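You operate a simulated robot arm through the tools that you are given. There is no shell and no other tool.

The job below is to be done with a simulated robot arm. You get a single attempt, and the scene is never put back.

## Task
Pack the yellow and green hats in the brown basket, strapped shut.

Only the result counts: the job must be done as asked and must still hold three seconds after the hand-in. Knocking over, shifting, dropping, spilling or breaking anything else fails it.

## Robot
A 6-joint arm with a three-finger gripper, fixed in place. Base frame: the origin is on the floor under the middle of its stand, x ahead of it, y to its left, z up. Units: cm, rad, N and s.
It reaches about 121.3 cm from its shoulder. Its first joint turns from -2.897 to 2.897 rad. Payload 4.89 kg.
Tool frame: the origin (TCP) lies between the finger pads and is the grasp point; the fingertips stand 3 cm ahead of it; z points along the fingers, y is the line along which they close. The gripper opens to 16.4 cm; its body begins 12.5 cm behind the TCP.
Orientation is that of the tool frame in the base frame, as a unit quaternion [x, y, z, w]. With the fingers straight down and closing along the base's y, the tool's x points along the base's -x, its y along +y and its z along -z.

## Interface
- The arm moves only by the tool servo_tool. Its argument "targets" is a list of rows, each a list of 3 entries, a list of its own where there are three numbers: the gripper command, from -1 (fully open) to 1 (shut), values between in proportion, then the shift along the tool's x, y, z in mm, then the turn, a rotation vector about the tool's x, y, z in rad. In form: [[grip, [x, y, z], [rx, ry, rz]], ...]. A call has 1 to 20 rows; each row is the pose to reach, as a shift and turn from the pose commanded when the call began, along the tool's axes at that moment. Rows are played at 5 a second. More than 5 cm and 0.15 rad between two rows, or a gripper value outside its range, and nothing of the call is played. A pose out of reach is approached as far as the arm can. The call stops where the force on the tool passes 40 N (or 10 N more than at its start, if that is more) or the arm is blocked; 0.2 s more then pass. Each finger travels about 10.8 cm/s and halts on what it meets, pressing with about 30 N; the grip force reading is that of the motor and also rises with nothing between the fingers. The clock runs only during rows and for 0.2 s after the last one: add rows that repeat a pose to give the fingers time. It gives the time, the measured TCP pose, the force on the tool (base axes), the opening and the grip force at its end, in the units of the frame above (readings bear some noise), with the torque about the TCP (base axes, N m) and any sound that the robot's microphone picked up.
- Cameras (640 x 400 px; columns grow to the right, rows downward): "scene" is fixed at [39.96, 49.97, 116.52]; the picture's right is [0.90, 0.44, 0.00], its down [0.06, -0.11, -0.99] and it looks along [-0.44, 0.89, -0.13] (base axes); focal length 214 px, centre (320, 200). "wrist" rides on the gripper at [7.6, -0.2, -15.2] in the tool frame; the picture's right is [0.02, 1.00, 0.00], its down [-0.88, 0.02, -0.47] and it looks along [-0.47, 0.01, 0.88] (tool axes); focal length 247 px, centre (320, 200). There is no depth. A picture from a camera that has moved, and an enlarged one, comes with that camera's place and axes in the base frame and with its lens.
- capture(camera): a new picture of that camera. No time passes.
- raise_lower(by): moves the trunk up (or, below 0, down) by that many cm; the arm rides with it, the base frame stays. It gives what a move gives, with no picture.
- enlarge(camera, box): a new picture of the part [left, top, right, bottom] of that camera's present view, enlarged. No time passes.
- sign_off(): hands the job in; it is judged then, once.

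Places have to be worked out from the pictures, the camera data and where the tool is seen. Open the gripper and draw the arm clear of the work before you hand the job in, unless the task says otherwise.

The tools are called as name(argument=value, ...) on one line, values as JSON. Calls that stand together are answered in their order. servo_tool: Moves the arm, as the interface text tells. Its arguments: {"type":"object","properties":{"targets":{"type":"array","items":{"type":"array"}}},"required":["targets"]} The other tools are called the same way: raise_lower (by) moves the trunk up or down; capture (camera) takes a picture; enlarge (camera, box) takes an enlarged picture of a part of a camera's view; sign_off () hands the job in.

At the start:

```text
time_s: 0.0
position: [51.18, 27.35, 121.9]
ee_rot: [0.0, 1.0, 0.0, 0.0]
force: [0.6, -1.4, 0.1]
ft_torque: [0.01, 0.0, -0.01]
finger_gap: 16.38
gripper_force: 0.1
trunk travel left (down, up): [-12.5, 26.5]
```

scene: 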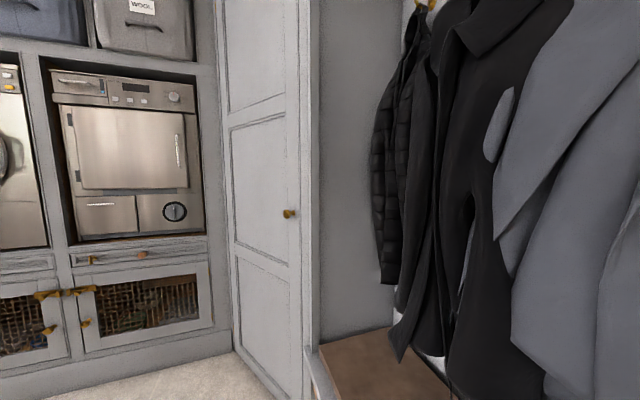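
wrist: 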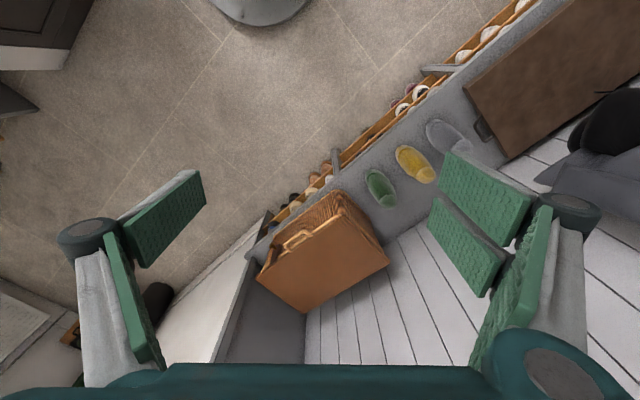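

The wrist view shows a brown basket with yellow and green items near it on a bench. I'll look closer at this before moving anything.

enlarge(camera="wrist", box=[230, 120, 470, 320])

enlarge(camera="wrist", box=[340, 80, 520, 220])

capture(camera="scene")

```text
2.00 times, centred on (350, 220) of wrist
camera zoom: at [43.53, 27.21, 137.05], right [-0.02, 1.0, 0.0], down [0.88, 0.02, 0.47], along [0.47, 0.01, -0.88], focal length 494 px, centre (260, 160)
```

zoom: 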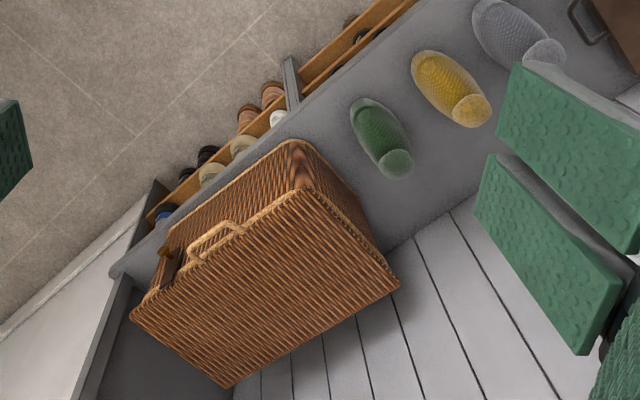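

```text
2.86 times, centred on (430, 150) of wrist
camera zoom: at [43.53, 27.21, 137.05], right [-0.02, 1.0, 0.0], down [0.88, 0.02, 0.47], along [0.47, 0.01, -0.88], focal length 706 px, centre (6, 343)
```

zoom: 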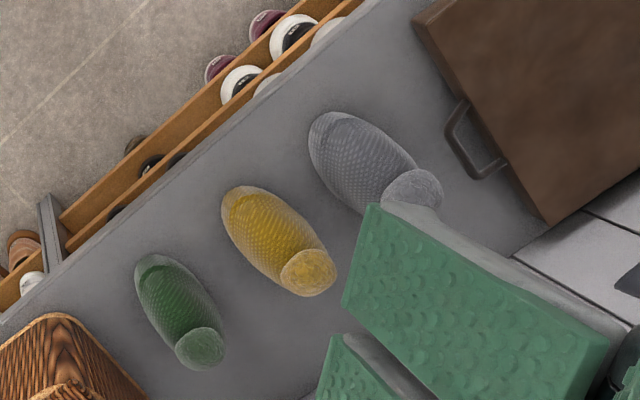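

```text
taken
```

scene: 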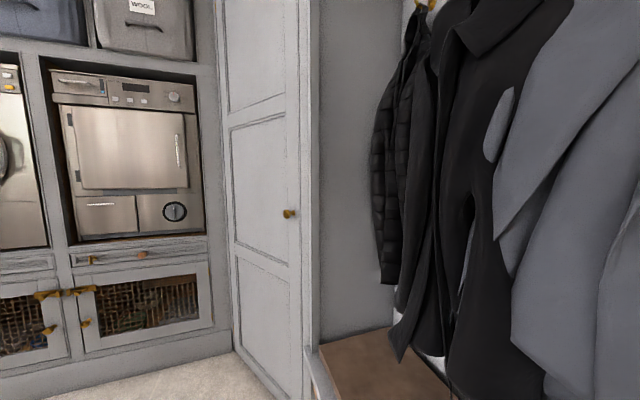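

The basket is a closed wicker hamper on a bench that runs diagonally, with green, yellow and grey knitted hats lying beside it. I turn the tool to face the bench and shift it a little, which gives a second viewpoint for triangulation.

servo_tool(targets=[[-1, [0, -25, 0], [0, 0, -0.12]], [-1, [0, -50, 0], [0, 0, -0.24]], [-1, [0, -75, 0], [0, 0, -0.36]], [-1, [0, -100, 0], [0, 0, -0.48]], [-1, [0, -125, 0], [0, 0, -0.6]], [-1, [0, -150, 0], [0, 0, -0.72]], [-1, [0, -150, 0], [0, 0, -0.74]]])

capture(camera="wrist")

```text
time_s: 1.6
position: [51.13, 12.48, 121.96]
ee_rot: [-0.362, 0.932, 0.0, 0.0]
force: [-0.6, -0.5, -0.3]
ft_torque: [0.0, 0.04, -0.04]
finger_gap: 16.36
gripper_force: 0.0
trunk travel left (down, up): [-12.5, 26.5]
```

```text
taken
camera wrist: at [45.58, 7.06, 137.11], right [-0.69, 0.72, 0.0], down [0.64, 0.61, 0.47], along [0.34, 0.33, -0.88], focal length 247 px, centre (320, 200)
```

wrist: 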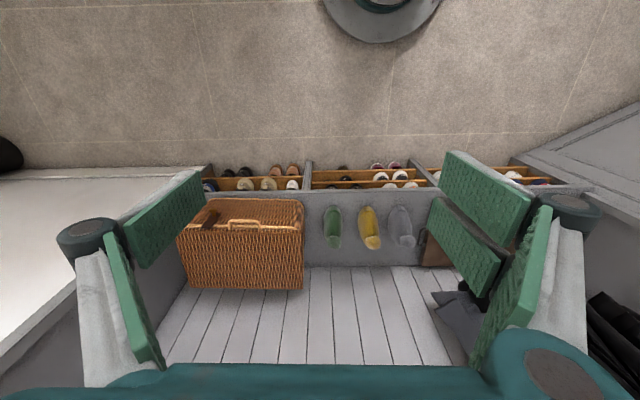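

The bench now runs level across the picture. I'll enlarge the basket and the hats to see the lid, the strap and the handle.

enlarge(camera="wrist", box=[160, 160, 320, 300])

enlarge(camera="wrist", box=[300, 170, 460, 290])

```text
2.86 times, centred on (240, 230) of wrist
camera zoom: at [45.58, 7.06, 137.11], right [-0.69, 0.72, 0.0], down [0.64, 0.61, 0.47], along [0.34, 0.33, -0.88], focal length 706 px, centre (549, 114)
```

zoom: 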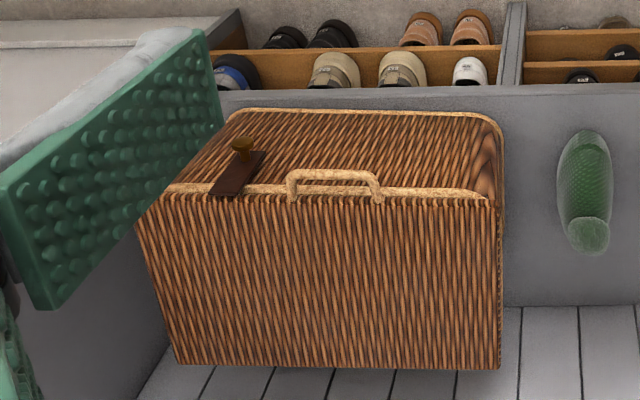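

```text
3.33 times, centred on (380, 230) of wrist
camera zoom: at [45.58, 7.06, 137.11], right [-0.69, 0.72, 0.0], down [0.64, 0.61, 0.47], along [0.34, 0.33, -0.88], focal length 823 px, centre (120, 100)
```

zoom: 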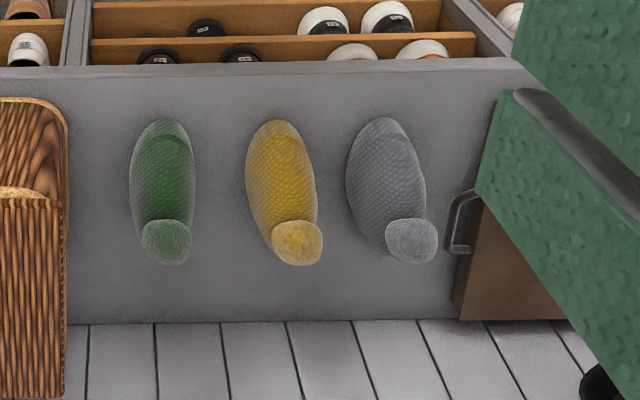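

From the two views I place the bench top at z≈50, the handle near (93, 21, 72), and the strap and brass stud near (99, 11, 68). A tall wall stands just left of the basket. Next I move the camera lower and in front of the basket, tilted, to study the strap and lid.

servo_tool(targets=[[-1, [-6, -22, 31], [0, -0.055, 0]], [-1, [-12, -44, 62], [0, -0.11, 0]], [-1, [-18, -66, 93], [0, -0.165, 0]], [-1, [-24, -88, 124], [0, -0.22, 0]], [-1, [-30, -110, 155], [0, -0.275, 0]], [-1, [-36, -132, 186], [0, -0.33, 0]], [-1, [-42, -154, 217], [0, -0.385, 0]], [-1, [-48, -176, 248], [0, -0.44, 0]], [-1, [-54, -198, 279], [0, -0.495, 0]], [-1, [-60, -220, 310], [0, -0.55, 0]]])

capture(camera="wrist")

capture(camera="scene")

```text
time_s: 3.8
position: [70.19, 0.18, 90.75]
ee_rot: [-0.349, 0.897, 0.099, 0.254]
force: [-2.6, 0.8, 1.7]
ft_torque: [-0.13, -0.2, -0.17]
finger_gap: 16.42
gripper_force: 0.1
trunk travel left (down, up): [-12.5, 26.5]
```

```text
taken
camera wrist: at [59.61, -9.64, 99.71], right [-0.69, 0.73, -0.01], down [0.36, 0.35, 0.86], along [0.63, 0.59, -0.5], focal length 247 px, centre (320, 200)
```

wrist: 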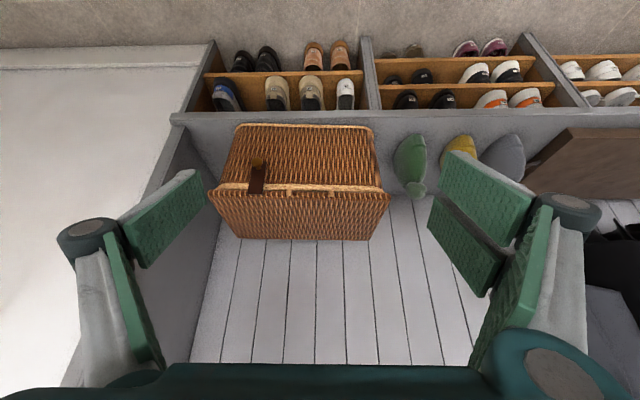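

```text
taken
```

scene: 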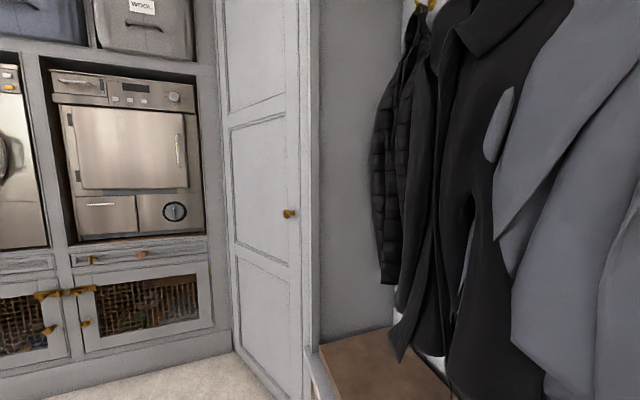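

This view is upside down: picture-down is world-up. I enlarge the basket front to read the strap and stud.

enlarge(camera="wrist", box=[200, 110, 400, 250])

enlarge(camera="wrist", box=[220, 145, 300, 205])

enlarge(camera="wrist", box=[380, 120, 460, 210])

```text
2.86 times, centred on (300, 180) of wrist
camera zoom: at [59.61, -9.64, 99.71], right [-0.69, 0.73, -0.01], down [0.36, 0.35, 0.86], along [0.63, 0.59, -0.5], focal length 706 px, centre (377, 257)
```

zoom: 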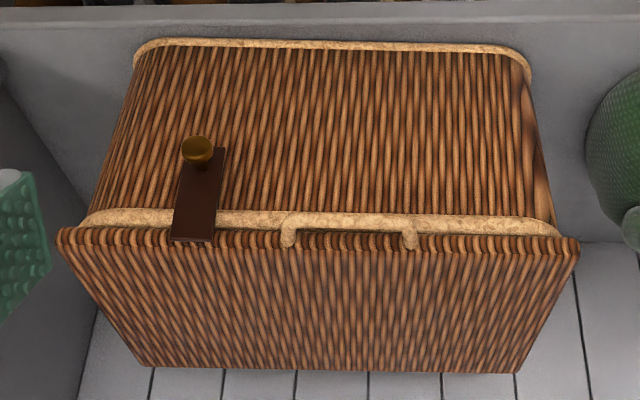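

```text
6.67 times, centred on (260, 175) of wrist
camera zoom: at [59.61, -9.64, 99.71], right [-0.69, 0.73, -0.01], down [0.36, 0.35, 0.86], along [0.63, 0.59, -0.5], focal length 1646 px, centre (720, 367)
```

zoom: 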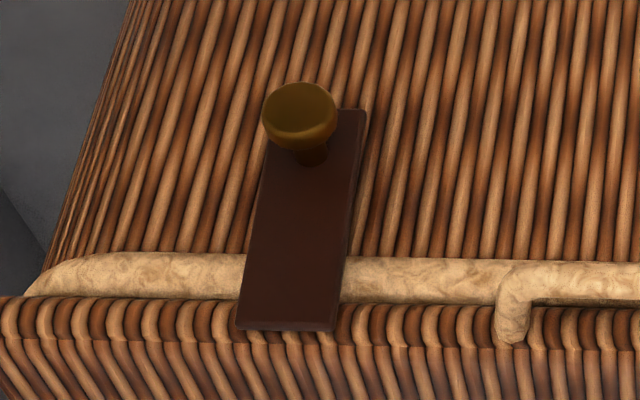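

```text
4.44 times, centred on (420, 165) of wrist
camera zoom: at [59.61, -9.64, 99.71], right [-0.69, 0.73, -0.01], down [0.36, 0.35, 0.86], along [0.63, 0.59, -0.5], focal length 1098 px, centre (-124, 356)
```

zoom: 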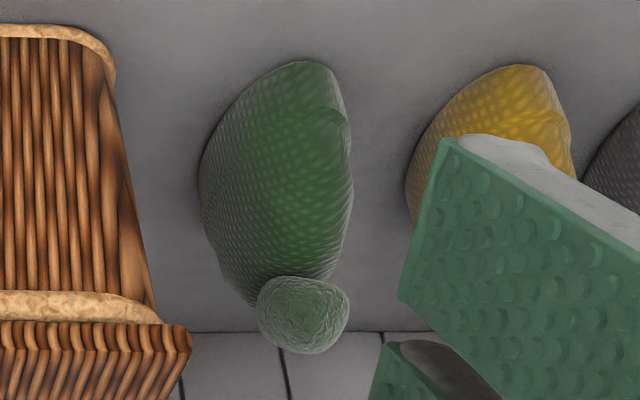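

The strap is a stiff brown flap hinged at the lid's front edge. A brass knob near its lower end sits at about (103.4, 10.6, 62.8). The handle bar sticks out of the lid's front edge near (93.6, 19.6, 70.4). I partly close the fingers and move to a hover in front of the knob.

servo_tool(targets=[[-0.6, [-9, -18, 33], [0, -0.045, 0]], [-0.3, [-18, -37, 66], [0, -0.09, 0]], [0.0, [-27, -55, 98], [0, -0.13, 0]], [0.2, [-36, -74, 131], [0, -0.175, 0]], [0.27, [-44, -92, 164], [0, -0.22, 0]], [0.27, [-53, -110, 197], [0, -0.26, 0]], [0.27, [-62, -129, 229], [0, -0.305, 0]], [0.27, [-71, -147, 262], [0, -0.35, 0]]])

capture(camera="wrist")

```text
time_s: 5.6
position: [94.93, 2.64, 72.38]
ee_rot: [-0.326, 0.839, 0.158, 0.406]
force: [-1.6, 0.1, 1.7]
ft_torque: [-0.11, 0.01, -0.14]
finger_gap: 5.95
gripper_force: 0.0
trunk travel left (down, up): [-12.5, 26.5]
```

```text
taken
camera wrist: at [82.7, -8.69, 75.8], right [-0.68, 0.73, -0.02], down [0.12, 0.13, 0.98], along [0.72, 0.67, -0.18], focal length 247 px, centre (320, 200)
```

wrist: 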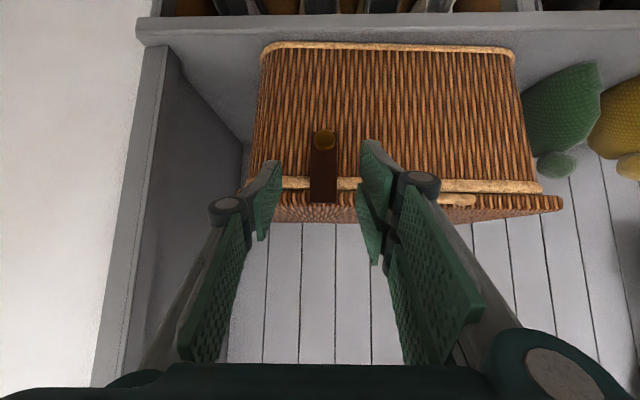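

The view is now close and clear, with the knob between the half-closed fingers. I enlarge it to fix the knob and handle positions precisely.

enlarge(camera="wrist", box=[270, 110, 390, 230])

enlarge(camera="wrist", box=[230, 30, 580, 240])

```text
3.33 times, centred on (330, 170) of wrist
camera zoom: at [82.7, -8.69, 75.8], right [-0.68, 0.73, -0.02], down [0.12, 0.13, 0.98], along [0.72, 0.67, -0.18], focal length 823 px, centre (287, 300)
```

zoom: 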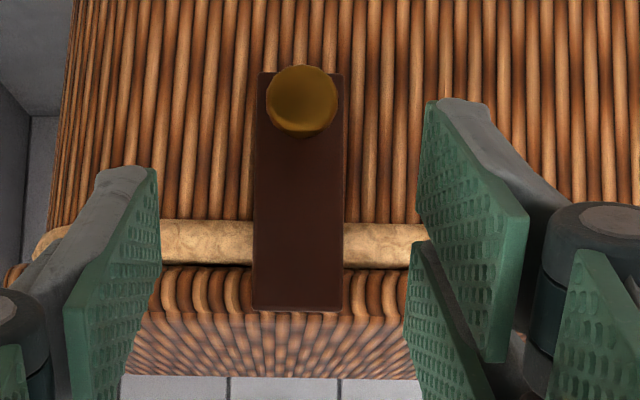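

```text
1.83 times, centred on (405, 135) of wrist
camera zoom: at [82.7, -8.69, 75.8], right [-0.68, 0.73, -0.02], down [0.12, 0.13, 0.98], along [0.72, 0.67, -0.18], focal length 452 px, centre (165, 319)
```

zoom: 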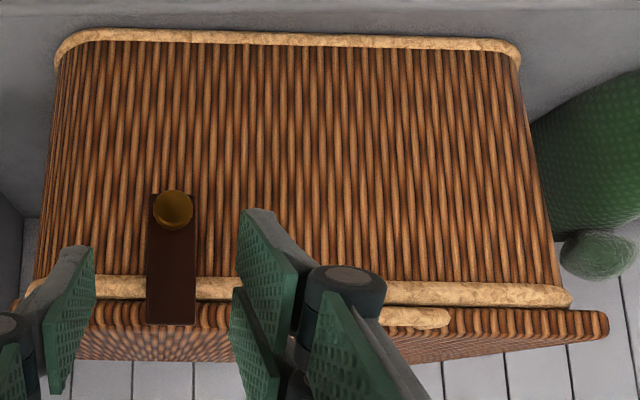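

The refined knob position is about (102.1, 10.0, 63.9), with a head roughly 2.5 cm wide. I level the tool to point nearly horizontally at the knob, stopping 8 cm short.

servo_tool(targets=[[0.27, [10, 2, 16], [0, -0.125, 0]], [0.27, [20, 3, 31], [0, -0.25, 0]], [0.27, [31, 5, 47], [0, -0.375, 0]], [0.27, [41, 6, 63], [0, -0.5, 0]], [0.27, [41, 6, 63], [0, -0.5, 0]]])

capture(camera="wrist")

enlarge(camera="wrist", box=[250, 120, 410, 260])

```text
time_s: 6.8
position: [101.97, 3.41, 66.96]
ee_rot: [-0.277, 0.713, 0.234, 0.601]
force: [-0.6, 0.5, 0.2]
ft_torque: [-0.05, 0.08, -0.07]
finger_gap: 6.01
gripper_force: 0.1
out of reach, approached as far as the arm can: row 2, 3, 4, 5
trunk travel left (down, up): [-12.5, 26.5]
```

```text
taken
camera wrist: at [90.15, -7.68, 61.97], right [-0.68, 0.73, -0.02], down [-0.25, -0.2, 0.95], along [0.69, 0.65, 0.32], focal length 247 px, centre (320, 200)
```

wrist: 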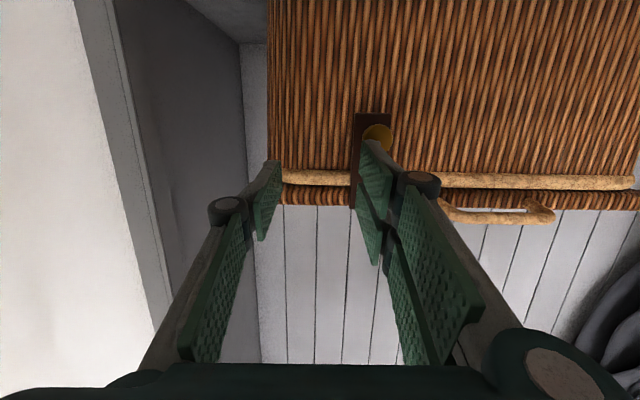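

```text
2.86 times, centred on (330, 190) of wrist
camera zoom: at [90.15, -7.68, 61.97], right [-0.68, 0.73, -0.02], down [-0.25, -0.2, 0.95], along [0.69, 0.65, 0.32], focal length 706 px, centre (291, 229)
```

zoom: 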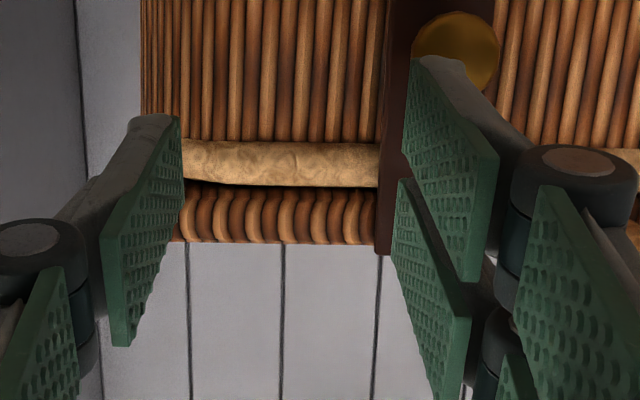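

The near-level pose went out of the arm's reach: the tool ended about 6 cm off, at (102.0, 3.4, 67.0). I back up to the previous tilt and will use a steeper approach.

servo_tool(targets=[[0.27, [-16, -2, -9], [0, 0.125, 0]], [0.27, [-33, -3, -18], [0, 0.25, 0]], [0.27, [-50, -5, -27], [0, 0.375, 0]], [0.27, [-66, -6, -35], [0, 0.5, 0]], [0.27, [-66, -6, -35], [0, 0.5, 0]]])

```text
time_s: 8.0
position: [101.13, 1.31, 74.18]
ee_rot: [-0.326, 0.84, 0.157, 0.405]
force: [-1.0, -0.2, -0.8]
ft_torque: [0.01, -0.02, 0.04]
finger_gap: 5.97
gripper_force: 0.1
trunk travel left (down, up): [-12.5, 26.5]
```

The commanded pose had been clipped to where the arm actually got, so I'm now at (101.1, 1.3, 74.2) with the old tilt. I re-centre in front of the knob and lower the trunk, which should help the arm point horizontally at that height.

servo_tool(targets=[[0.27, [14, 29, -24], [0, 0, 0]], [0.27, [28, 58, -48], [0, 0, 0]], [0.27, [28, 58, -48], [0, 0, 0]]])

raise_lower(by=-12)

```text
time_s: 8.8
position: [93.04, 1.96, 74.95]
ee_rot: [-0.326, 0.839, 0.158, 0.405]
force: [0.8, -0.4, -0.1]
ft_torque: [0.01, -0.03, 0.03]
finger_gap: 5.98
gripper_force: 0.0
trunk travel left (down, up): [-12.5, 26.5]
```

```text
time_s: 10.3
position: [93.11, 2.04, 62.91]
ee_rot: [-0.325, 0.84, 0.157, 0.406]
force: [0.5, -0.5, 0.7]
ft_torque: [-0.02, 0.01, 0.01]
finger_gap: 5.98
gripper_force: 0.1
trunk travel left (down, up): [-0.5, 38.5]
```

The trunk is down and the tool sits at (93.1, 2.0, 62.9). I try levelling it again toward the knob in small steps.

servo_tool(targets=[[0.27, [-8, 0, 3], [0, -0.125, 0]], [0.27, [-16, -1, 6], [0, -0.25, 0]], [0.27, [-23, -2, 10], [0, -0.375, 0]], [0.27, [-31, -2, 13], [0, -0.5, 0]], [0.27, [-31, -2, 13], [0, -0.5, 0]]])

capture(camera="wrist")

```text
time_s: 11.5
position: [97.45, 3.49, 65.65]
ee_rot: [-0.278, 0.712, 0.235, 0.6]
force: [-1.3, 0.1, 0.9]
ft_torque: [-0.05, 0.05, -0.07]
finger_gap: 5.99
gripper_force: 0.1
out of reach, approached as far as the arm can: row 3, 4, 5
trunk travel left (down, up): [-0.5, 38.5]
```

```text
taken
camera wrist: at [85.51, -7.71, 60.7], right [-0.68, 0.73, -0.02], down [-0.24, -0.2, 0.95], along [0.69, 0.65, 0.32], focal length 247 px, centre (320, 200)
```

wrist: 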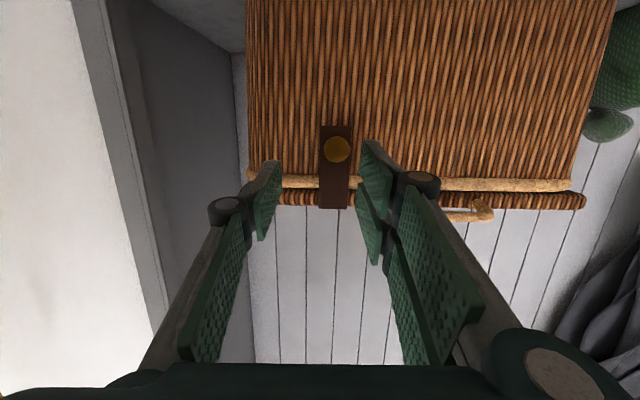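

This is now nearly reachable, with the TCP at (97.5, 3.5, 65.7) and the knob 8 cm ahead and slightly to the right. I align sideways and advance part of the way.

servo_tool(targets=[[0.27, [2, 8, 5], [0, 0, 0]], [0.27, [4, 16, 20], [0, 0, 0]], [0.27, [5, 16, 32], [0, 0, 0]], [0.27, [5, 16, 32], [0, 0, 0]]])

capture(camera="wrist")

```text
time_s: 12.5
position: [98.62, 6.65, 64.44]
ee_rot: [-0.277, 0.714, 0.233, 0.6]
force: [-0.1, 0.5, 0.8]
ft_torque: [-0.02, 0.01, -0.02]
finger_gap: 5.99
gripper_force: 0.1
out of reach, approached as far as the arm can: row 1, 2
trunk travel left (down, up): [-0.5, 38.5]
```

```text
taken
camera wrist: at [86.75, -4.55, 59.6], right [-0.68, 0.73, -0.02], down [-0.24, -0.2, 0.95], along [0.69, 0.65, 0.32], focal length 247 px, centre (320, 200)
```

wrist: 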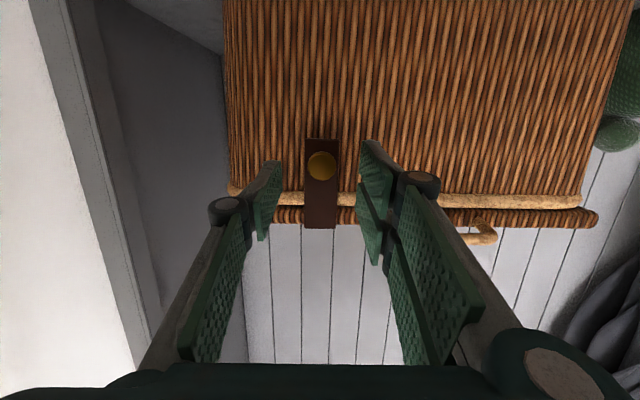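

The knob is centred between the fingers with about 3 cm left to go. I advance onto it and check before closing.

servo_tool(targets=[[0.27, [1, 0, 15], [0, 0, 0]], [0.27, [2, 0, 30], [0, 0, 0]], [0.27, [2, 0, 30], [0, 0, 0]]])

enlarge(camera="wrist", box=[240, 110, 400, 260])

```text
time_s: 13.3
position: [100.74, 8.73, 63.83]
ee_rot: [-0.277, 0.713, 0.233, 0.6]
force: [-1.0, 0.1, 0.6]
ft_torque: [0.01, 0.02, -0.03]
finger_gap: 5.97
gripper_force: 0.0
trunk travel left (down, up): [-0.5, 38.5]
```

```text
2.67 times, centred on (320, 185) of wrist
camera zoom: at [88.81, -2.41, 58.79], right [-0.68, 0.74, -0.02], down [-0.25, -0.2, 0.95], along [0.69, 0.65, 0.32], focal length 659 px, centre (320, 240)
```

zoom: 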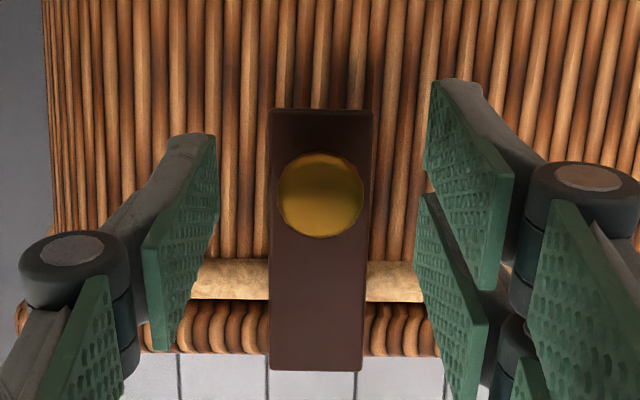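

The knob sits on the tool axis about 2 cm ahead of the TCP, within the pads. I advance a few millimetres and close on it.

servo_tool(targets=[[0.27, [0, 0, 4], [0, 0, 0]], [0.5, [0, 0, 4], [0, 0, 0]], [0.6, [0, 0, 4], [0, 0, 0]], [0.7, [0, 0, 4], [0, 0, 0]], [0.8, [0, 0, 4], [0, 0, 0]], [0.8, [0, 0, 4], [0, 0, 0]]])

enlarge(camera="wrist", box=[240, 110, 400, 260])

```text
time_s: 14.7
position: [101.02, 8.99, 63.68]
ee_rot: [-0.277, 0.713, 0.233, 0.6]
force: [-1.7, 2.5, -0.5]
ft_torque: [0.0, 0.08, 0.05]
finger_gap: 2.44
gripper_force: 30.1
trunk travel left (down, up): [-0.5, 38.5]
```

```text
2.67 times, centred on (320, 185) of wrist
camera zoom: at [89.09, -2.15, 58.73], right [-0.68, 0.73, -0.02], down [-0.25, -0.2, 0.95], along [0.69, 0.65, 0.32], focal length 659 px, centre (320, 240)
```

zoom: 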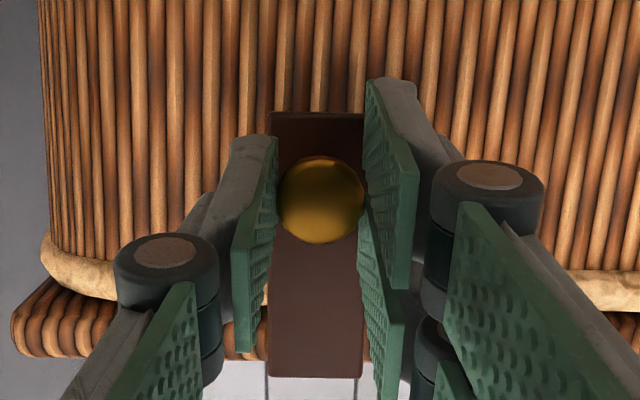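

The knob is held: gap 2.44 cm, grip 30 N. I begin swinging the strap outward about its hinge at the lid edge, starting with a small arc and watching the force.

servo_tool(targets=[[0.8, [-2, 0, -6], [0, 0.075, 0]], [0.8, [-4, 0, -11], [0, 0.15, 0]], [0.8, [-7, 0, -16], [0, 0.225, 0]], [0.8, [-10, 0, -21], [0, 0.3, 0]], [0.8, [-10, 0, -21], [0, 0.3, 0]]])

capture(camera="wrist")

```text
time_s: 15.9
position: [99.65, 7.73, 65.24]
ee_rot: [-0.308, 0.795, 0.188, 0.488]
force: [-3.2, 7.5, 13.9]
ft_torque: [0.5, -0.47, 0.1]
finger_gap: 2.44
gripper_force: 29.9
trunk travel left (down, up): [-0.5, 38.5]
```

```text
taken
camera wrist: at [87.13, -3.99, 65.21], right [-0.68, 0.73, -0.02], down [-0.03, 0.0, 1.0], along [0.73, 0.68, 0.02], focal length 247 px, centre (320, 200)
```

wrist: 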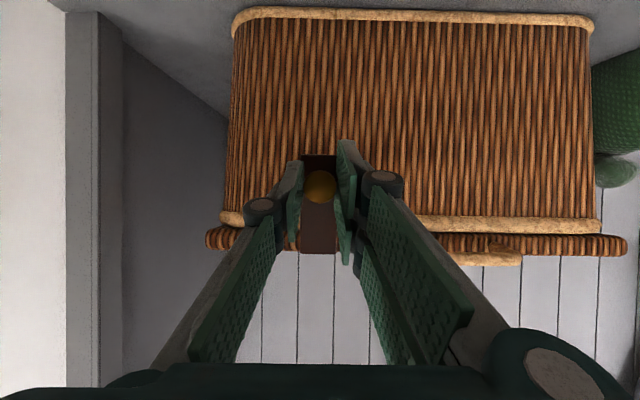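

The strap is moving with modest reaction, about 14 N upward and 0.7 N·m. I zoom in to confirm it's actually pivoting.

enlarge(camera="wrist", box=[240, 130, 400, 270])

```text
2.86 times, centred on (320, 200) of wrist
camera zoom: at [87.13, -3.99, 65.21], right [-0.68, 0.73, -0.02], down [-0.03, 0.0, 1.0], along [0.73, 0.68, 0.02], focal length 706 px, centre (320, 200)
```

zoom: 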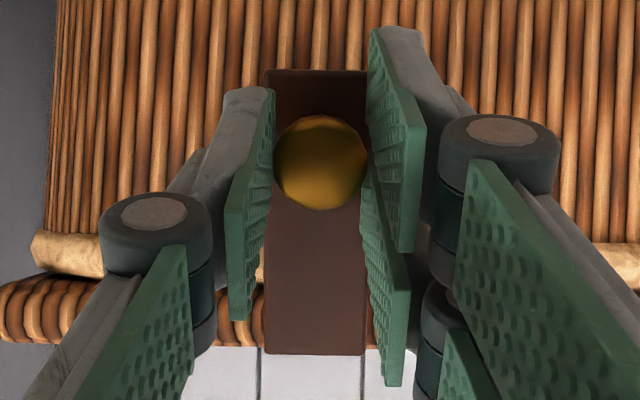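

The strap is pivoting and the lid edge hasn't moved. I re-estimate the hinge at f≈84.9, z≈70.6 and continue the arc.

servo_tool(targets=[[0.8, [-3.5, 0, -5.7], [0, 0.075, 0]], [0.8, [-7.3, 0, -11.1], [0, 0.15, 0]], [0.8, [-10.7, 0, -16.2], [0, 0.225, 0]], [0.8, [-14.3, 0, -21.1], [0, 0.3, 0]], [0.8, [-18.4, 0, -25.7], [0, 0.375, 0]], [0.8, [-22.8, 0, -30.0], [0, 0.45, 0]], [0.8, [-27.4, 0, -33.9], [0, 0.525, 0]], [0.8, [-32.4, 0, -37.6], [0, 0.6, 0]]])

capture(camera="wrist")

```text
time_s: 17.7
position: [98.25, 6.33, 69.54]
ee_rot: [-0.35, 0.904, 0.088, 0.23]
force: [6.0, 0.2, 6.3]
ft_torque: [0.38, -0.36, -0.05]
finger_gap: 2.47
gripper_force: 29.5
trunk travel left (down, up): [-0.5, 38.5]
```

```text
taken
camera wrist: at [88.0, -3.18, 79.3], right [-0.69, 0.73, -0.01], down [0.39, 0.38, 0.84], along [0.61, 0.57, -0.55], focal length 247 px, centre (320, 200)
```

wrist: 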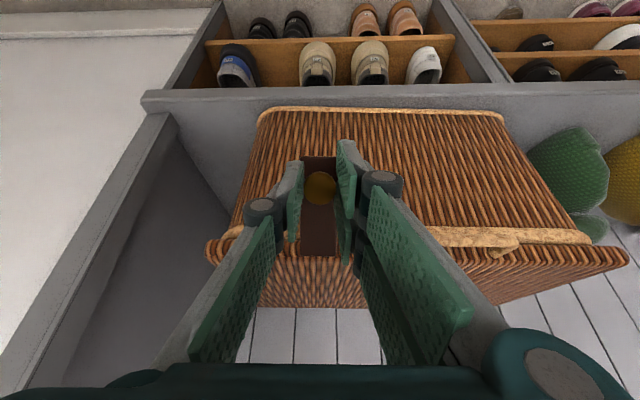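

The strap is about 50° out with low forces. I carry on through to roughly 86°.

servo_tool(targets=[[0.8, [-2.6, 0, -5.5], [0, 0.075, 0]], [0.8, [-5.4, 0, -11], [0, 0.15, 0]], [0.8, [-8.8, 0, -16.1], [0, 0.225, 0]], [0.8, [-12.4, 0, -21], [0, 0.3, 0]], [0.8, [-16.5, 0, -25.6], [0, 0.375, 0]], [0.8, [-20.9, 0, -29.9], [0, 0.45, 0]], [0.8, [-25.5, 0, -33.8], [0, 0.525, 0]], [0.8, [-30.5, 0, -37.5], [0, 0.6, 0]]])

capture(camera="wrist")

```text
time_s: 19.5
position: [98.98, 6.92, 74.48]
ee_rot: [-0.361, 0.931, -0.018, -0.048]
force: [1.3, 5.8, 1.6]
ft_torque: [0.33, -0.23, 0.13]
finger_gap: 2.46
gripper_force: 30.3
trunk travel left (down, up): [-0.5, 38.5]
```

```text
taken
camera wrist: at [94.55, 2.71, 90.39], right [-0.69, 0.72, 0.0], down [0.67, 0.64, 0.38], along [0.27, 0.26, -0.92], focal length 247 px, centre (320, 200)
```

wrist: 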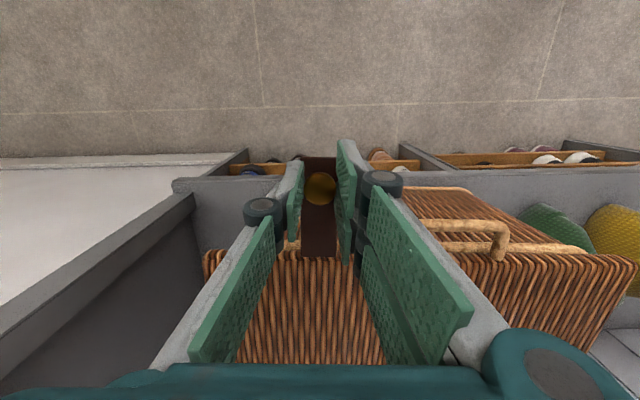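

The strap stands straight out at about 86°. I release it and back off upward to see whether it stays put.

servo_tool(targets=[[0.5, [0, 0, 0], [0, 0, 0]], [0.3, [0, 0, 0], [0, 0, 0]], [0.3, [0, 0, -20], [0, 0, 0]], [0.3, [0, 0, -50], [0, 0, 0]], [0.3, [0, 0, -80], [0, 0, 0]], [0.3, [0, 0, -80], [0, 0, 0]]])

capture(camera="wrist")

```text
time_s: 20.9
position: [99.34, 7.32, 82.32]
ee_rot: [-0.361, 0.931, -0.018, -0.047]
force: [0.4, 0.3, -0.9]
ft_torque: [-0.05, 0.07, 0.01]
finger_gap: 5.76
gripper_force: 0.0
trunk travel left (down, up): [-0.5, 38.5]
```

```text
taken
camera wrist: at [94.95, 3.03, 98.21], right [-0.69, 0.72, 0.0], down [0.67, 0.64, 0.38], along [0.28, 0.27, -0.92], focal length 247 px, centre (320, 200)
```

wrist: 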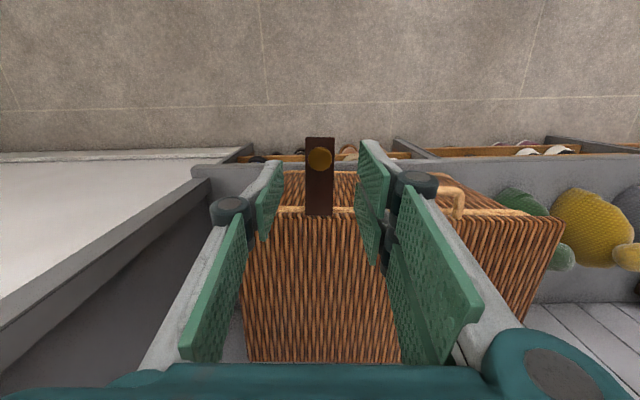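

The strap stays where I left it, so its hinge has friction. Next I move over to the lid handle and tilt the tool toward it for a close look.

servo_tool(targets=[[0.3, [11, 19, 0], [0, -0.136, 0]], [0.3, [23, 37, 4], [0, -0.272, 0]], [0.3, [34, 56, 9], [0, -0.408, 0]], [0.3, [45, 75, 13], [0, -0.544, 0]], [0.3, [57, 94, 18], [0, -0.68, 0]], [0.3, [68, 112, 25], [0, -0.816, 0]], [0.3, [79, 131, 31], [0, -0.95, 0]], [0.3, [79, 131, 31], [0, -0.95, 0]]])

capture(camera="wrist")

enlarge(camera="wrist", box=[220, 100, 420, 240])

```text
time_s: 22.7
position: [84.5, 11.71, 80.3]
ee_rot: [-0.33, 0.849, 0.149, 0.385]
force: [-0.5, 0.0, -0.3]
ft_torque: [0.0, -0.01, -0.02]
finger_gap: 5.73
gripper_force: 0.0
trunk travel left (down, up): [-0.5, 38.5]
```

```text
taken
camera wrist: at [72.44, 0.43, 84.44], right [-0.69, 0.73, -0.02], down [0.15, 0.17, 0.97], along [0.71, 0.67, -0.23], focal length 247 px, centre (320, 200)
```

wrist: 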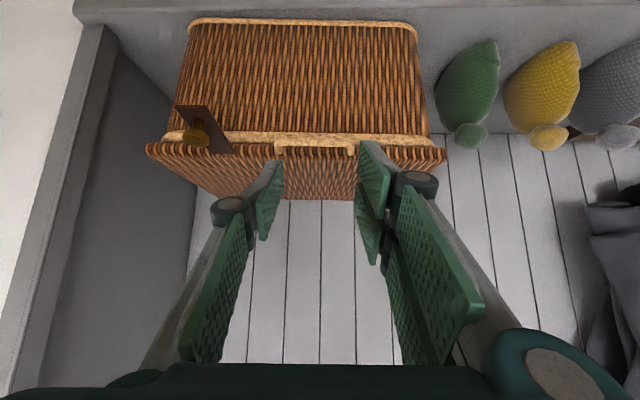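

```text
2.86 times, centred on (320, 170) of wrist
camera zoom: at [72.44, 0.43, 84.44], right [-0.69, 0.73, -0.02], down [0.15, 0.17, 0.97], along [0.71, 0.67, -0.23], focal length 706 px, centre (320, 286)
```

zoom: 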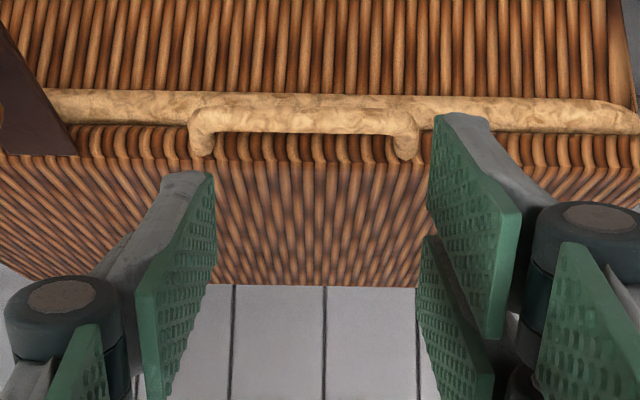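

The handle is 9.5 cm wide, centred at u≈-49 along the front edge, with its bar near f≈80.5, z≈71. I plan to grip its two legs from outside and swing the lid up about its rear hinge. Before that I raise the trunk back and test in free air whether the arm can reach the lid-open end pose.

raise_lower(by=12)

servo_tool(targets=[[0.3, [-35, 0, 21], [0, 0, 0]], [0.3, [-70, 0, 42], [0, 0, 0]], [0.3, [-105, 0, 63], [0, 0, 0]], [0.3, [-140, 0, 84], [0, 0, 0]], [0.3, [-175, 0, 105], [0, 0, 0]], [0.3, [-210, 0, 126], [0, 0, 0]], [0.3, [-245, 0, 147], [0, 0, 0]], [0.3, [-280, 0, 167], [0, 0, 0]], [0.3, [-280, 0, 167], [0, 0, 0]]])

capture(camera="wrist")

```text
time_s: 24.2
position: [84.62, 11.6, 92.12]
ee_rot: [-0.329, 0.85, 0.149, 0.384]
force: [0.4, 0.0, -0.2]
ft_torque: [0.04, 0.0, -0.03]
finger_gap: 5.73
gripper_force: 0.1
trunk travel left (down, up): [-12.5, 26.5]
```

```text
time_s: 26.2
position: [107.34, 32.65, 102.27]
ee_rot: [-0.33, 0.849, 0.149, 0.385]
force: [-0.1, -0.1, 0.0]
ft_torque: [-0.01, 0.0, -0.01]
finger_gap: 5.76
gripper_force: 0.0
trunk travel left (down, up): [-12.5, 26.5]
```

```text
taken
camera wrist: at [95.34, 21.34, 106.57], right [-0.69, 0.73, -0.02], down [0.15, 0.17, 0.97], along [0.71, 0.67, -0.23], focal length 247 px, centre (320, 200)
```

wrist: 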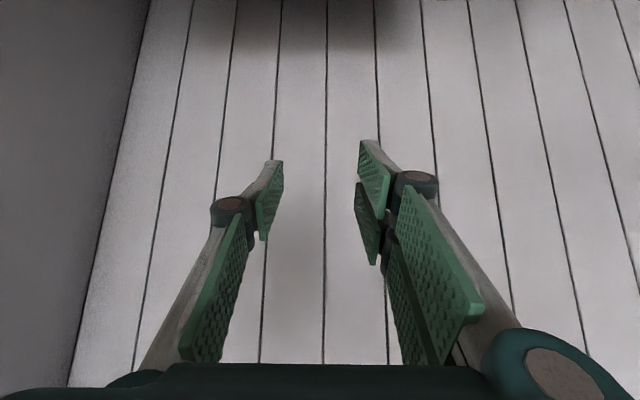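

The lid-open end pose is reachable. Re-measuring, the lid front edge is at f≈84.7, the top at z≈71.1 and the rear hinge near f≈110.5. I return to a pre-grasp point in front of the handle with the fingers opened to about 12 cm.

servo_tool(targets=[[0.3, [40, -1, -1], [0, 0, 0]], [0.3, [80, -2, -3], [0, 0, 0]], [0.2, [120, -2, -4], [0, 0, 0]], [0.0, [160, -3, -5], [0, 0, 0]], [-0.2, [200, -4, -7], [0, 0, 0]], [-0.4, [240, -5, -8], [0, 0, 0]], [-0.46, [280, -6, -9], [0, 0, 0]], [-0.46, [320, -7, -11], [0, 0, 0]], [-0.46, [359, -7, -12], [0, 0, 0]], [-0.46, [359, -7, -12], [0, 0, 0]]])

capture(camera="wrist")

enlarge(camera="wrist", box=[200, 90, 440, 250])

```text
time_s: 28.4
position: [89.85, 15.48, 75.99]
ee_rot: [-0.329, 0.85, 0.149, 0.384]
force: [0.4, 0.3, 0.0]
ft_torque: [-0.03, -0.02, 0.01]
finger_gap: 11.97
gripper_force: 0.1
trunk travel left (down, up): [-12.5, 26.5]
```

```text
taken
camera wrist: at [77.73, 4.17, 80.33], right [-0.69, 0.73, -0.02], down [0.15, 0.17, 0.97], along [0.71, 0.66, -0.23], focal length 247 px, centre (320, 200)
```

wrist: 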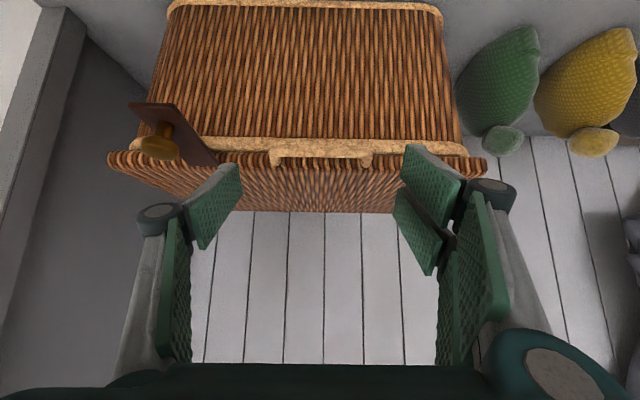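

```text
2.50 times, centred on (320, 170) of wrist
camera zoom: at [77.73, 4.17, 80.33], right [-0.69, 0.73, -0.02], down [0.15, 0.17, 0.97], along [0.71, 0.66, -0.23], focal length 617 px, centre (320, 275)
```

zoom: 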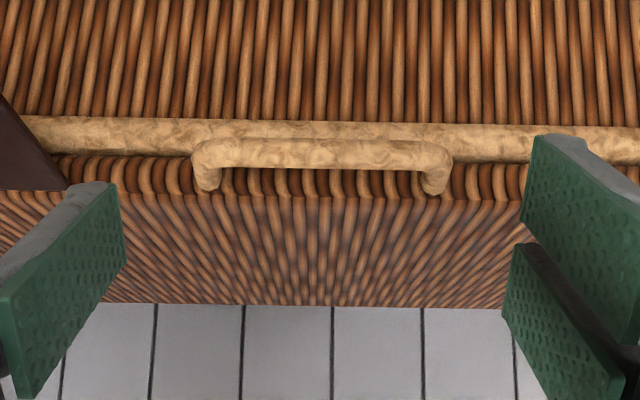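

The handle is centred between the fingers. I advance 6 cm onto it and then close on its two legs.

servo_tool(targets=[[-0.46, [1, 0, 20], [0, 0, 0]], [-0.46, [2, 0, 40], [0, 0, 0]], [-0.46, [3, 0, 60], [0, 0, 0]], [-0.46, [3, 0, 60], [0, 0, 0]]])

enlarge(camera="wrist", box=[200, 90, 440, 250])

```text
time_s: 29.4
position: [93.03, 18.37, 71.83]
ee_rot: [-0.33, 0.849, 0.149, 0.384]
force: [-0.7, -0.7, 0.7]
ft_torque: [-0.01, 0.04, -0.01]
finger_gap: 11.97
gripper_force: 0.0
trunk travel left (down, up): [-12.5, 26.5]
```

```text
2.50 times, centred on (320, 170) of wrist
camera zoom: at [80.94, 7.17, 76.16], right [-0.69, 0.73, -0.02], down [0.15, 0.17, 0.97], along [0.71, 0.67, -0.23], focal length 617 px, centre (320, 275)
```

zoom: 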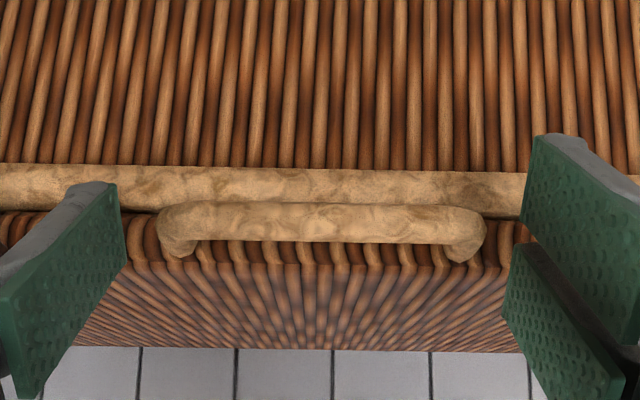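

The handle bar is about 1.5 cm ahead of the TCP between the pads, with no contact yet. I close on it gently.

servo_tool(targets=[[-0.3, [0, 0, 0], [0, 0, 0]], [-0.2, [0, 0, 0], [0, 0, 0]], [-0.1, [0, 0, 0], [0, 0, 0]], [0.0, [0, 0, 0], [0, 0, 0]], [0.0, [0, 0, 0], [0, 0, 0]]])

enlarge(camera="wrist", box=[200, 90, 440, 250])

```text
time_s: 30.6
position: [93.02, 18.39, 71.93]
ee_rot: [-0.329, 0.849, 0.149, 0.384]
force: [-6.7, -7.7, 10.2]
ft_torque: [0.29, 0.11, -0.45]
finger_gap: 10.06
gripper_force: 30.2
trunk travel left (down, up): [-12.5, 26.5]
```

```text
2.50 times, centred on (320, 170) of wrist
camera zoom: at [80.9, 7.12, 76.22], right [-0.69, 0.73, -0.02], down [0.15, 0.17, 0.97], along [0.71, 0.66, -0.23], focal length 617 px, centre (320, 275)
```

zoom: 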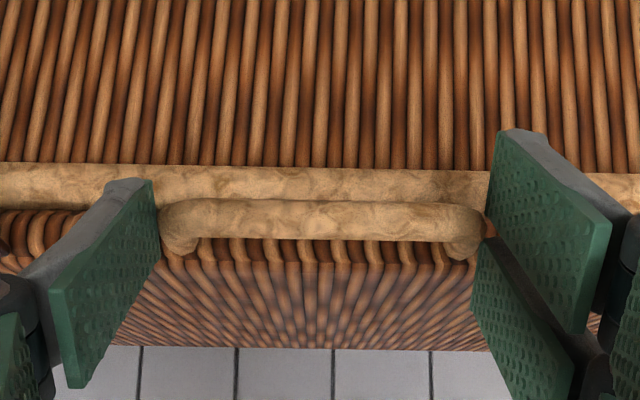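

The grip is on at gap 10.06, but a ~14 N push-back along the tool axis suggests an upper fingertip is touching the lid's edge. I reopen, back off 5 mm and close again.

servo_tool(targets=[[-0.35, [0, 0, 0], [0, 0, 0]], [-0.35, [0, 0, -6], [0, 0, 0]], [-0.2, [0, 0, -6], [0, 0, 0]], [0.0, [0, 0, -6], [0, 0, 0]], [0.0, [0, 0, -6], [0, 0, 0]]])

```text
time_s: 31.8
position: [92.6, 18.06, 72.46]
ee_rot: [-0.33, 0.849, 0.15, 0.385]
force: [-6.2, -18.9, 31.3]
ft_torque: [0.95, 0.58, 0.05]
finger_gap: 8.39
gripper_force: 24.8
trunk travel left (down, up): [-12.5, 26.5]
```

The gap dropped to 8.4 cm and the force rose to about 37 N, so the pads seem to be sliding off the rounded handle. I look before doing anything else.

enlarge(camera="wrist", box=[200, 90, 440, 250])

capture(camera="wrist")

```text
2.50 times, centred on (320, 170) of wrist
camera zoom: at [80.53, 6.79, 76.68], right [-0.68, 0.73, -0.02], down [0.15, 0.17, 0.97], along [0.71, 0.66, -0.22], focal length 617 px, centre (320, 275)
```

zoom: 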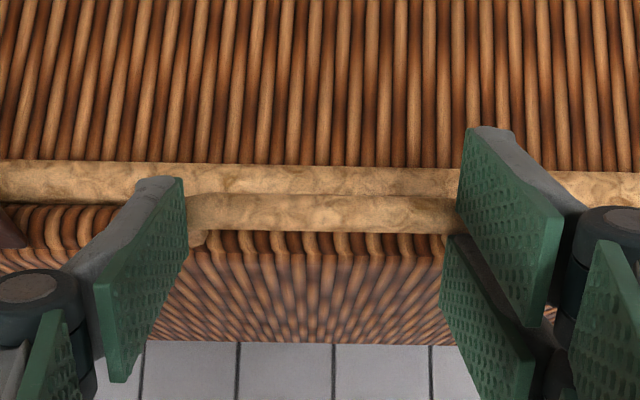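

```text
taken
camera wrist: at [80.53, 6.79, 76.68], right [-0.68, 0.73, -0.02], down [0.15, 0.17, 0.97], along [0.71, 0.66, -0.22], focal length 247 px, centre (320, 200)
```

wrist: 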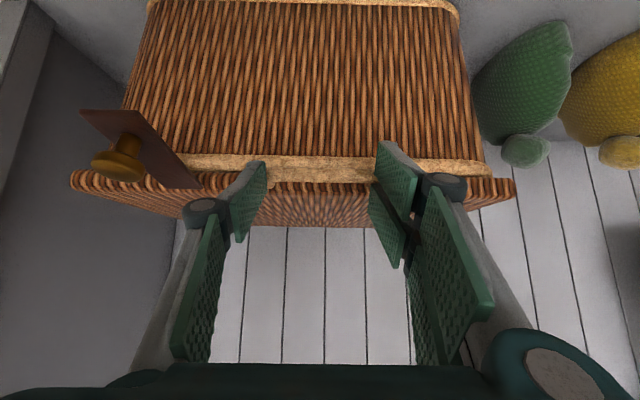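

The fingertips have slipped onto the top of the handle's rounded ends, so this grip won't hold. I open up and retreat. A better grip is to roll the tool 90° and pinch the bar itself from above and below, so it can turn between the pads like a hinge.

servo_tool(targets=[[-0.2, [0, 0, 0], [0, 0, 0]], [-0.46, [0, 0, 0], [0, 0, 0]], [-0.46, [0, 0, -30], [0, 0, 0]], [-0.46, [0, 0, -70], [0, 0, 0]], [-0.46, [0, 0, -110], [0, 0, 0]], [-0.46, [0, 0, -140], [0, 0, 0]]])

capture(camera="wrist")

```text
time_s: 33.2
position: [84.73, 10.82, 81.32]
ee_rot: [-0.33, 0.849, 0.149, 0.384]
force: [2.0, 0.5, -0.6]
ft_torque: [-0.03, 0.0, 0.02]
finger_gap: 11.98
gripper_force: 0.1
trunk travel left (down, up): [-12.5, 26.5]
```

```text
taken
camera wrist: at [72.65, -0.45, 85.6], right [-0.69, 0.73, -0.02], down [0.15, 0.17, 0.97], along [0.71, 0.66, -0.23], focal length 247 px, centre (320, 200)
```

wrist: 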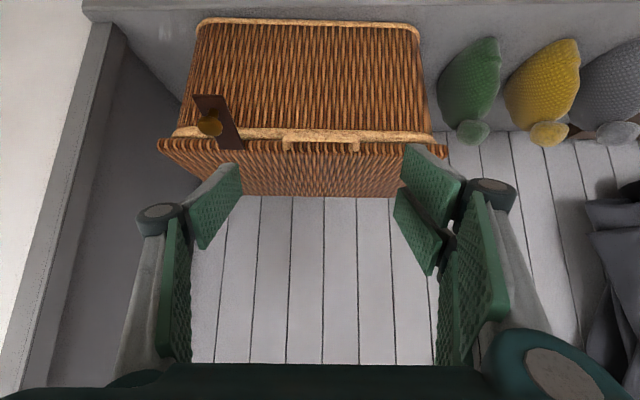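

The basket hasn't moved. I roll the tool 90° about its axis while narrowing the fingers.

servo_tool(targets=[[-0.3, [0, 0, 0], [0, 0, 0.143]], [-0.1, [0, 0, 0], [0, 0, 0.286]], [0.1, [0, 0, 0], [0, 0, 0.428]], [0.3, [0, 0, 0], [0, 0, 0.571]], [0.5, [0, 0, 0], [0, 0, 0.714]], [0.6, [0, 0, 0], [0, 0, 0.857]], [0.65, [0, 0, 0], [0, 0, 1.0]], [0.65, [0, 0, 0], [0, 0, 1.142]], [0.65, [0, 0, 0], [0, 0, 1.285]], [0.65, [0, 0, 0], [0, 0, 1.428]], [0.65, [0, 0, 0], [0, 0, 1.571]], [0.65, [0, 0, 0], [0, 0, 1.571]]])

capture(camera="wrist")

```text
time_s: 35.8
position: [84.76, 10.98, 81.46]
ee_rot: [0.368, 0.833, 0.378, 0.165]
force: [0.8, 0.0, 0.2]
ft_torque: [-0.01, 0.02, 0.0]
finger_gap: 2.88
gripper_force: 0.0
trunk travel left (down, up): [-12.5, 26.5]
```

```text
taken
camera wrist: at [71.07, 8.77, 91.36], right [0.47, 0.46, 0.75], down [0.34, -0.88, 0.33], along [0.81, 0.1, -0.57], focal length 247 px, centre (320, 200)
```

wrist: 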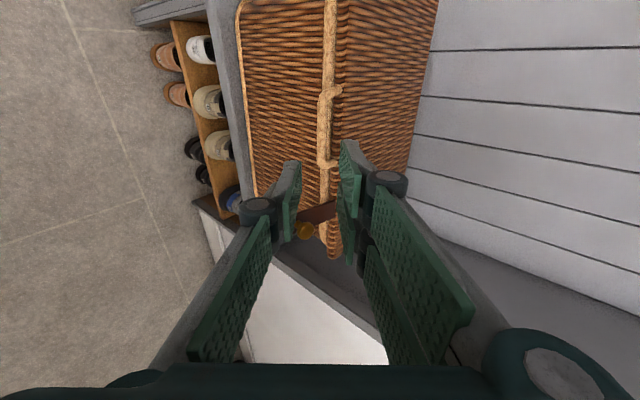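

The roll worked and the handle bar is visible ahead. I tilt slightly more and move to a pre-grasp 7 cm short of the bar.

servo_tool(targets=[[0.65, [0, -11, 38], [-0.075, 0, 0]], [0.65, [0, -22, 76], [-0.15, 0, 0]], [0.65, [0, -22, 76], [-0.15, 0, 0]]])

capture(camera="wrist")

enlarge(camera="wrist", box=[230, 90, 430, 270])

```text
time_s: 36.6
position: [89.6, 13.95, 76.01]
ee_rot: [0.354, 0.804, 0.438, 0.192]
force: [0.0, -0.3, 1.5]
ft_torque: [-0.02, 0.01, 0.01]
finger_gap: 2.85
gripper_force: 0.1
out of reach, approached as far as the arm can: row 2, 3
trunk travel left (down, up): [-12.5, 26.5]
```

```text
taken
camera wrist: at [74.89, 10.83, 84.26], right [0.39, 0.38, 0.84], down [0.31, -0.91, 0.27], along [0.87, 0.16, -0.47], focal length 247 px, centre (320, 200)
```

wrist: 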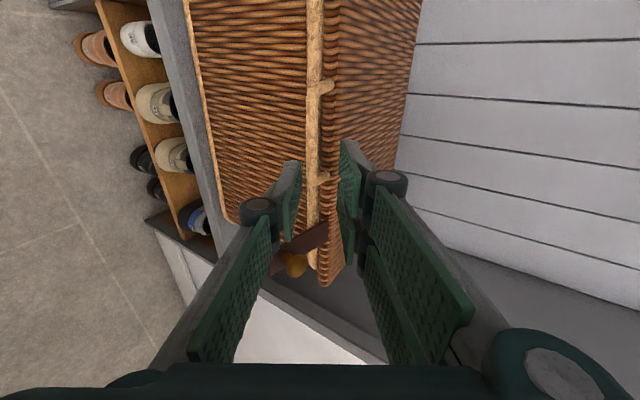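

```text
2.22 times, centred on (330, 180) of wrist
camera zoom: at [74.89, 10.83, 84.26], right [0.39, 0.38, 0.84], down [0.31, -0.91, 0.27], along [0.87, 0.16, -0.47], focal length 549 px, centre (298, 244)
```

zoom: 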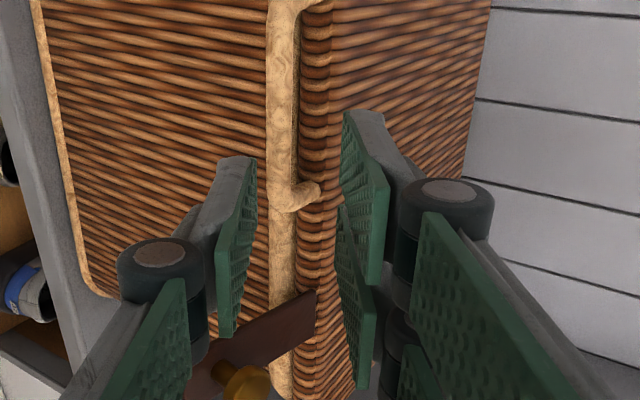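

At this tilt the pose is just beyond reach with the trunk up: I'm at f≈75.5, u≈-50.2, z≈76. I back up a little and lower the trunk 10 cm to regain the wrist range.

servo_tool(targets=[[0.65, [5, 15, -20], [0, 0, 0]], [0.65, [10, 30, -40], [0, 0, 0]]])

raise_lower(by=-10)

```text
time_s: 37.2
position: [87.59, 13.6, 80.72]
ee_rot: [0.354, 0.803, 0.439, 0.193]
force: [2.6, -0.6, -1.5]
ft_torque: [0.06, 0.05, 0.1]
finger_gap: 2.86
gripper_force: 0.0
trunk travel left (down, up): [-12.5, 26.5]
```

```text
time_s: 38.5
position: [87.59, 13.66, 70.8]
ee_rot: [0.354, 0.803, 0.439, 0.193]
force: [0.3, 0.0, 0.6]
ft_torque: [0.02, -0.03, 0.0]
finger_gap: 2.91
gripper_force: 0.1
trunk travel left (down, up): [-2.5, 36.5]
```

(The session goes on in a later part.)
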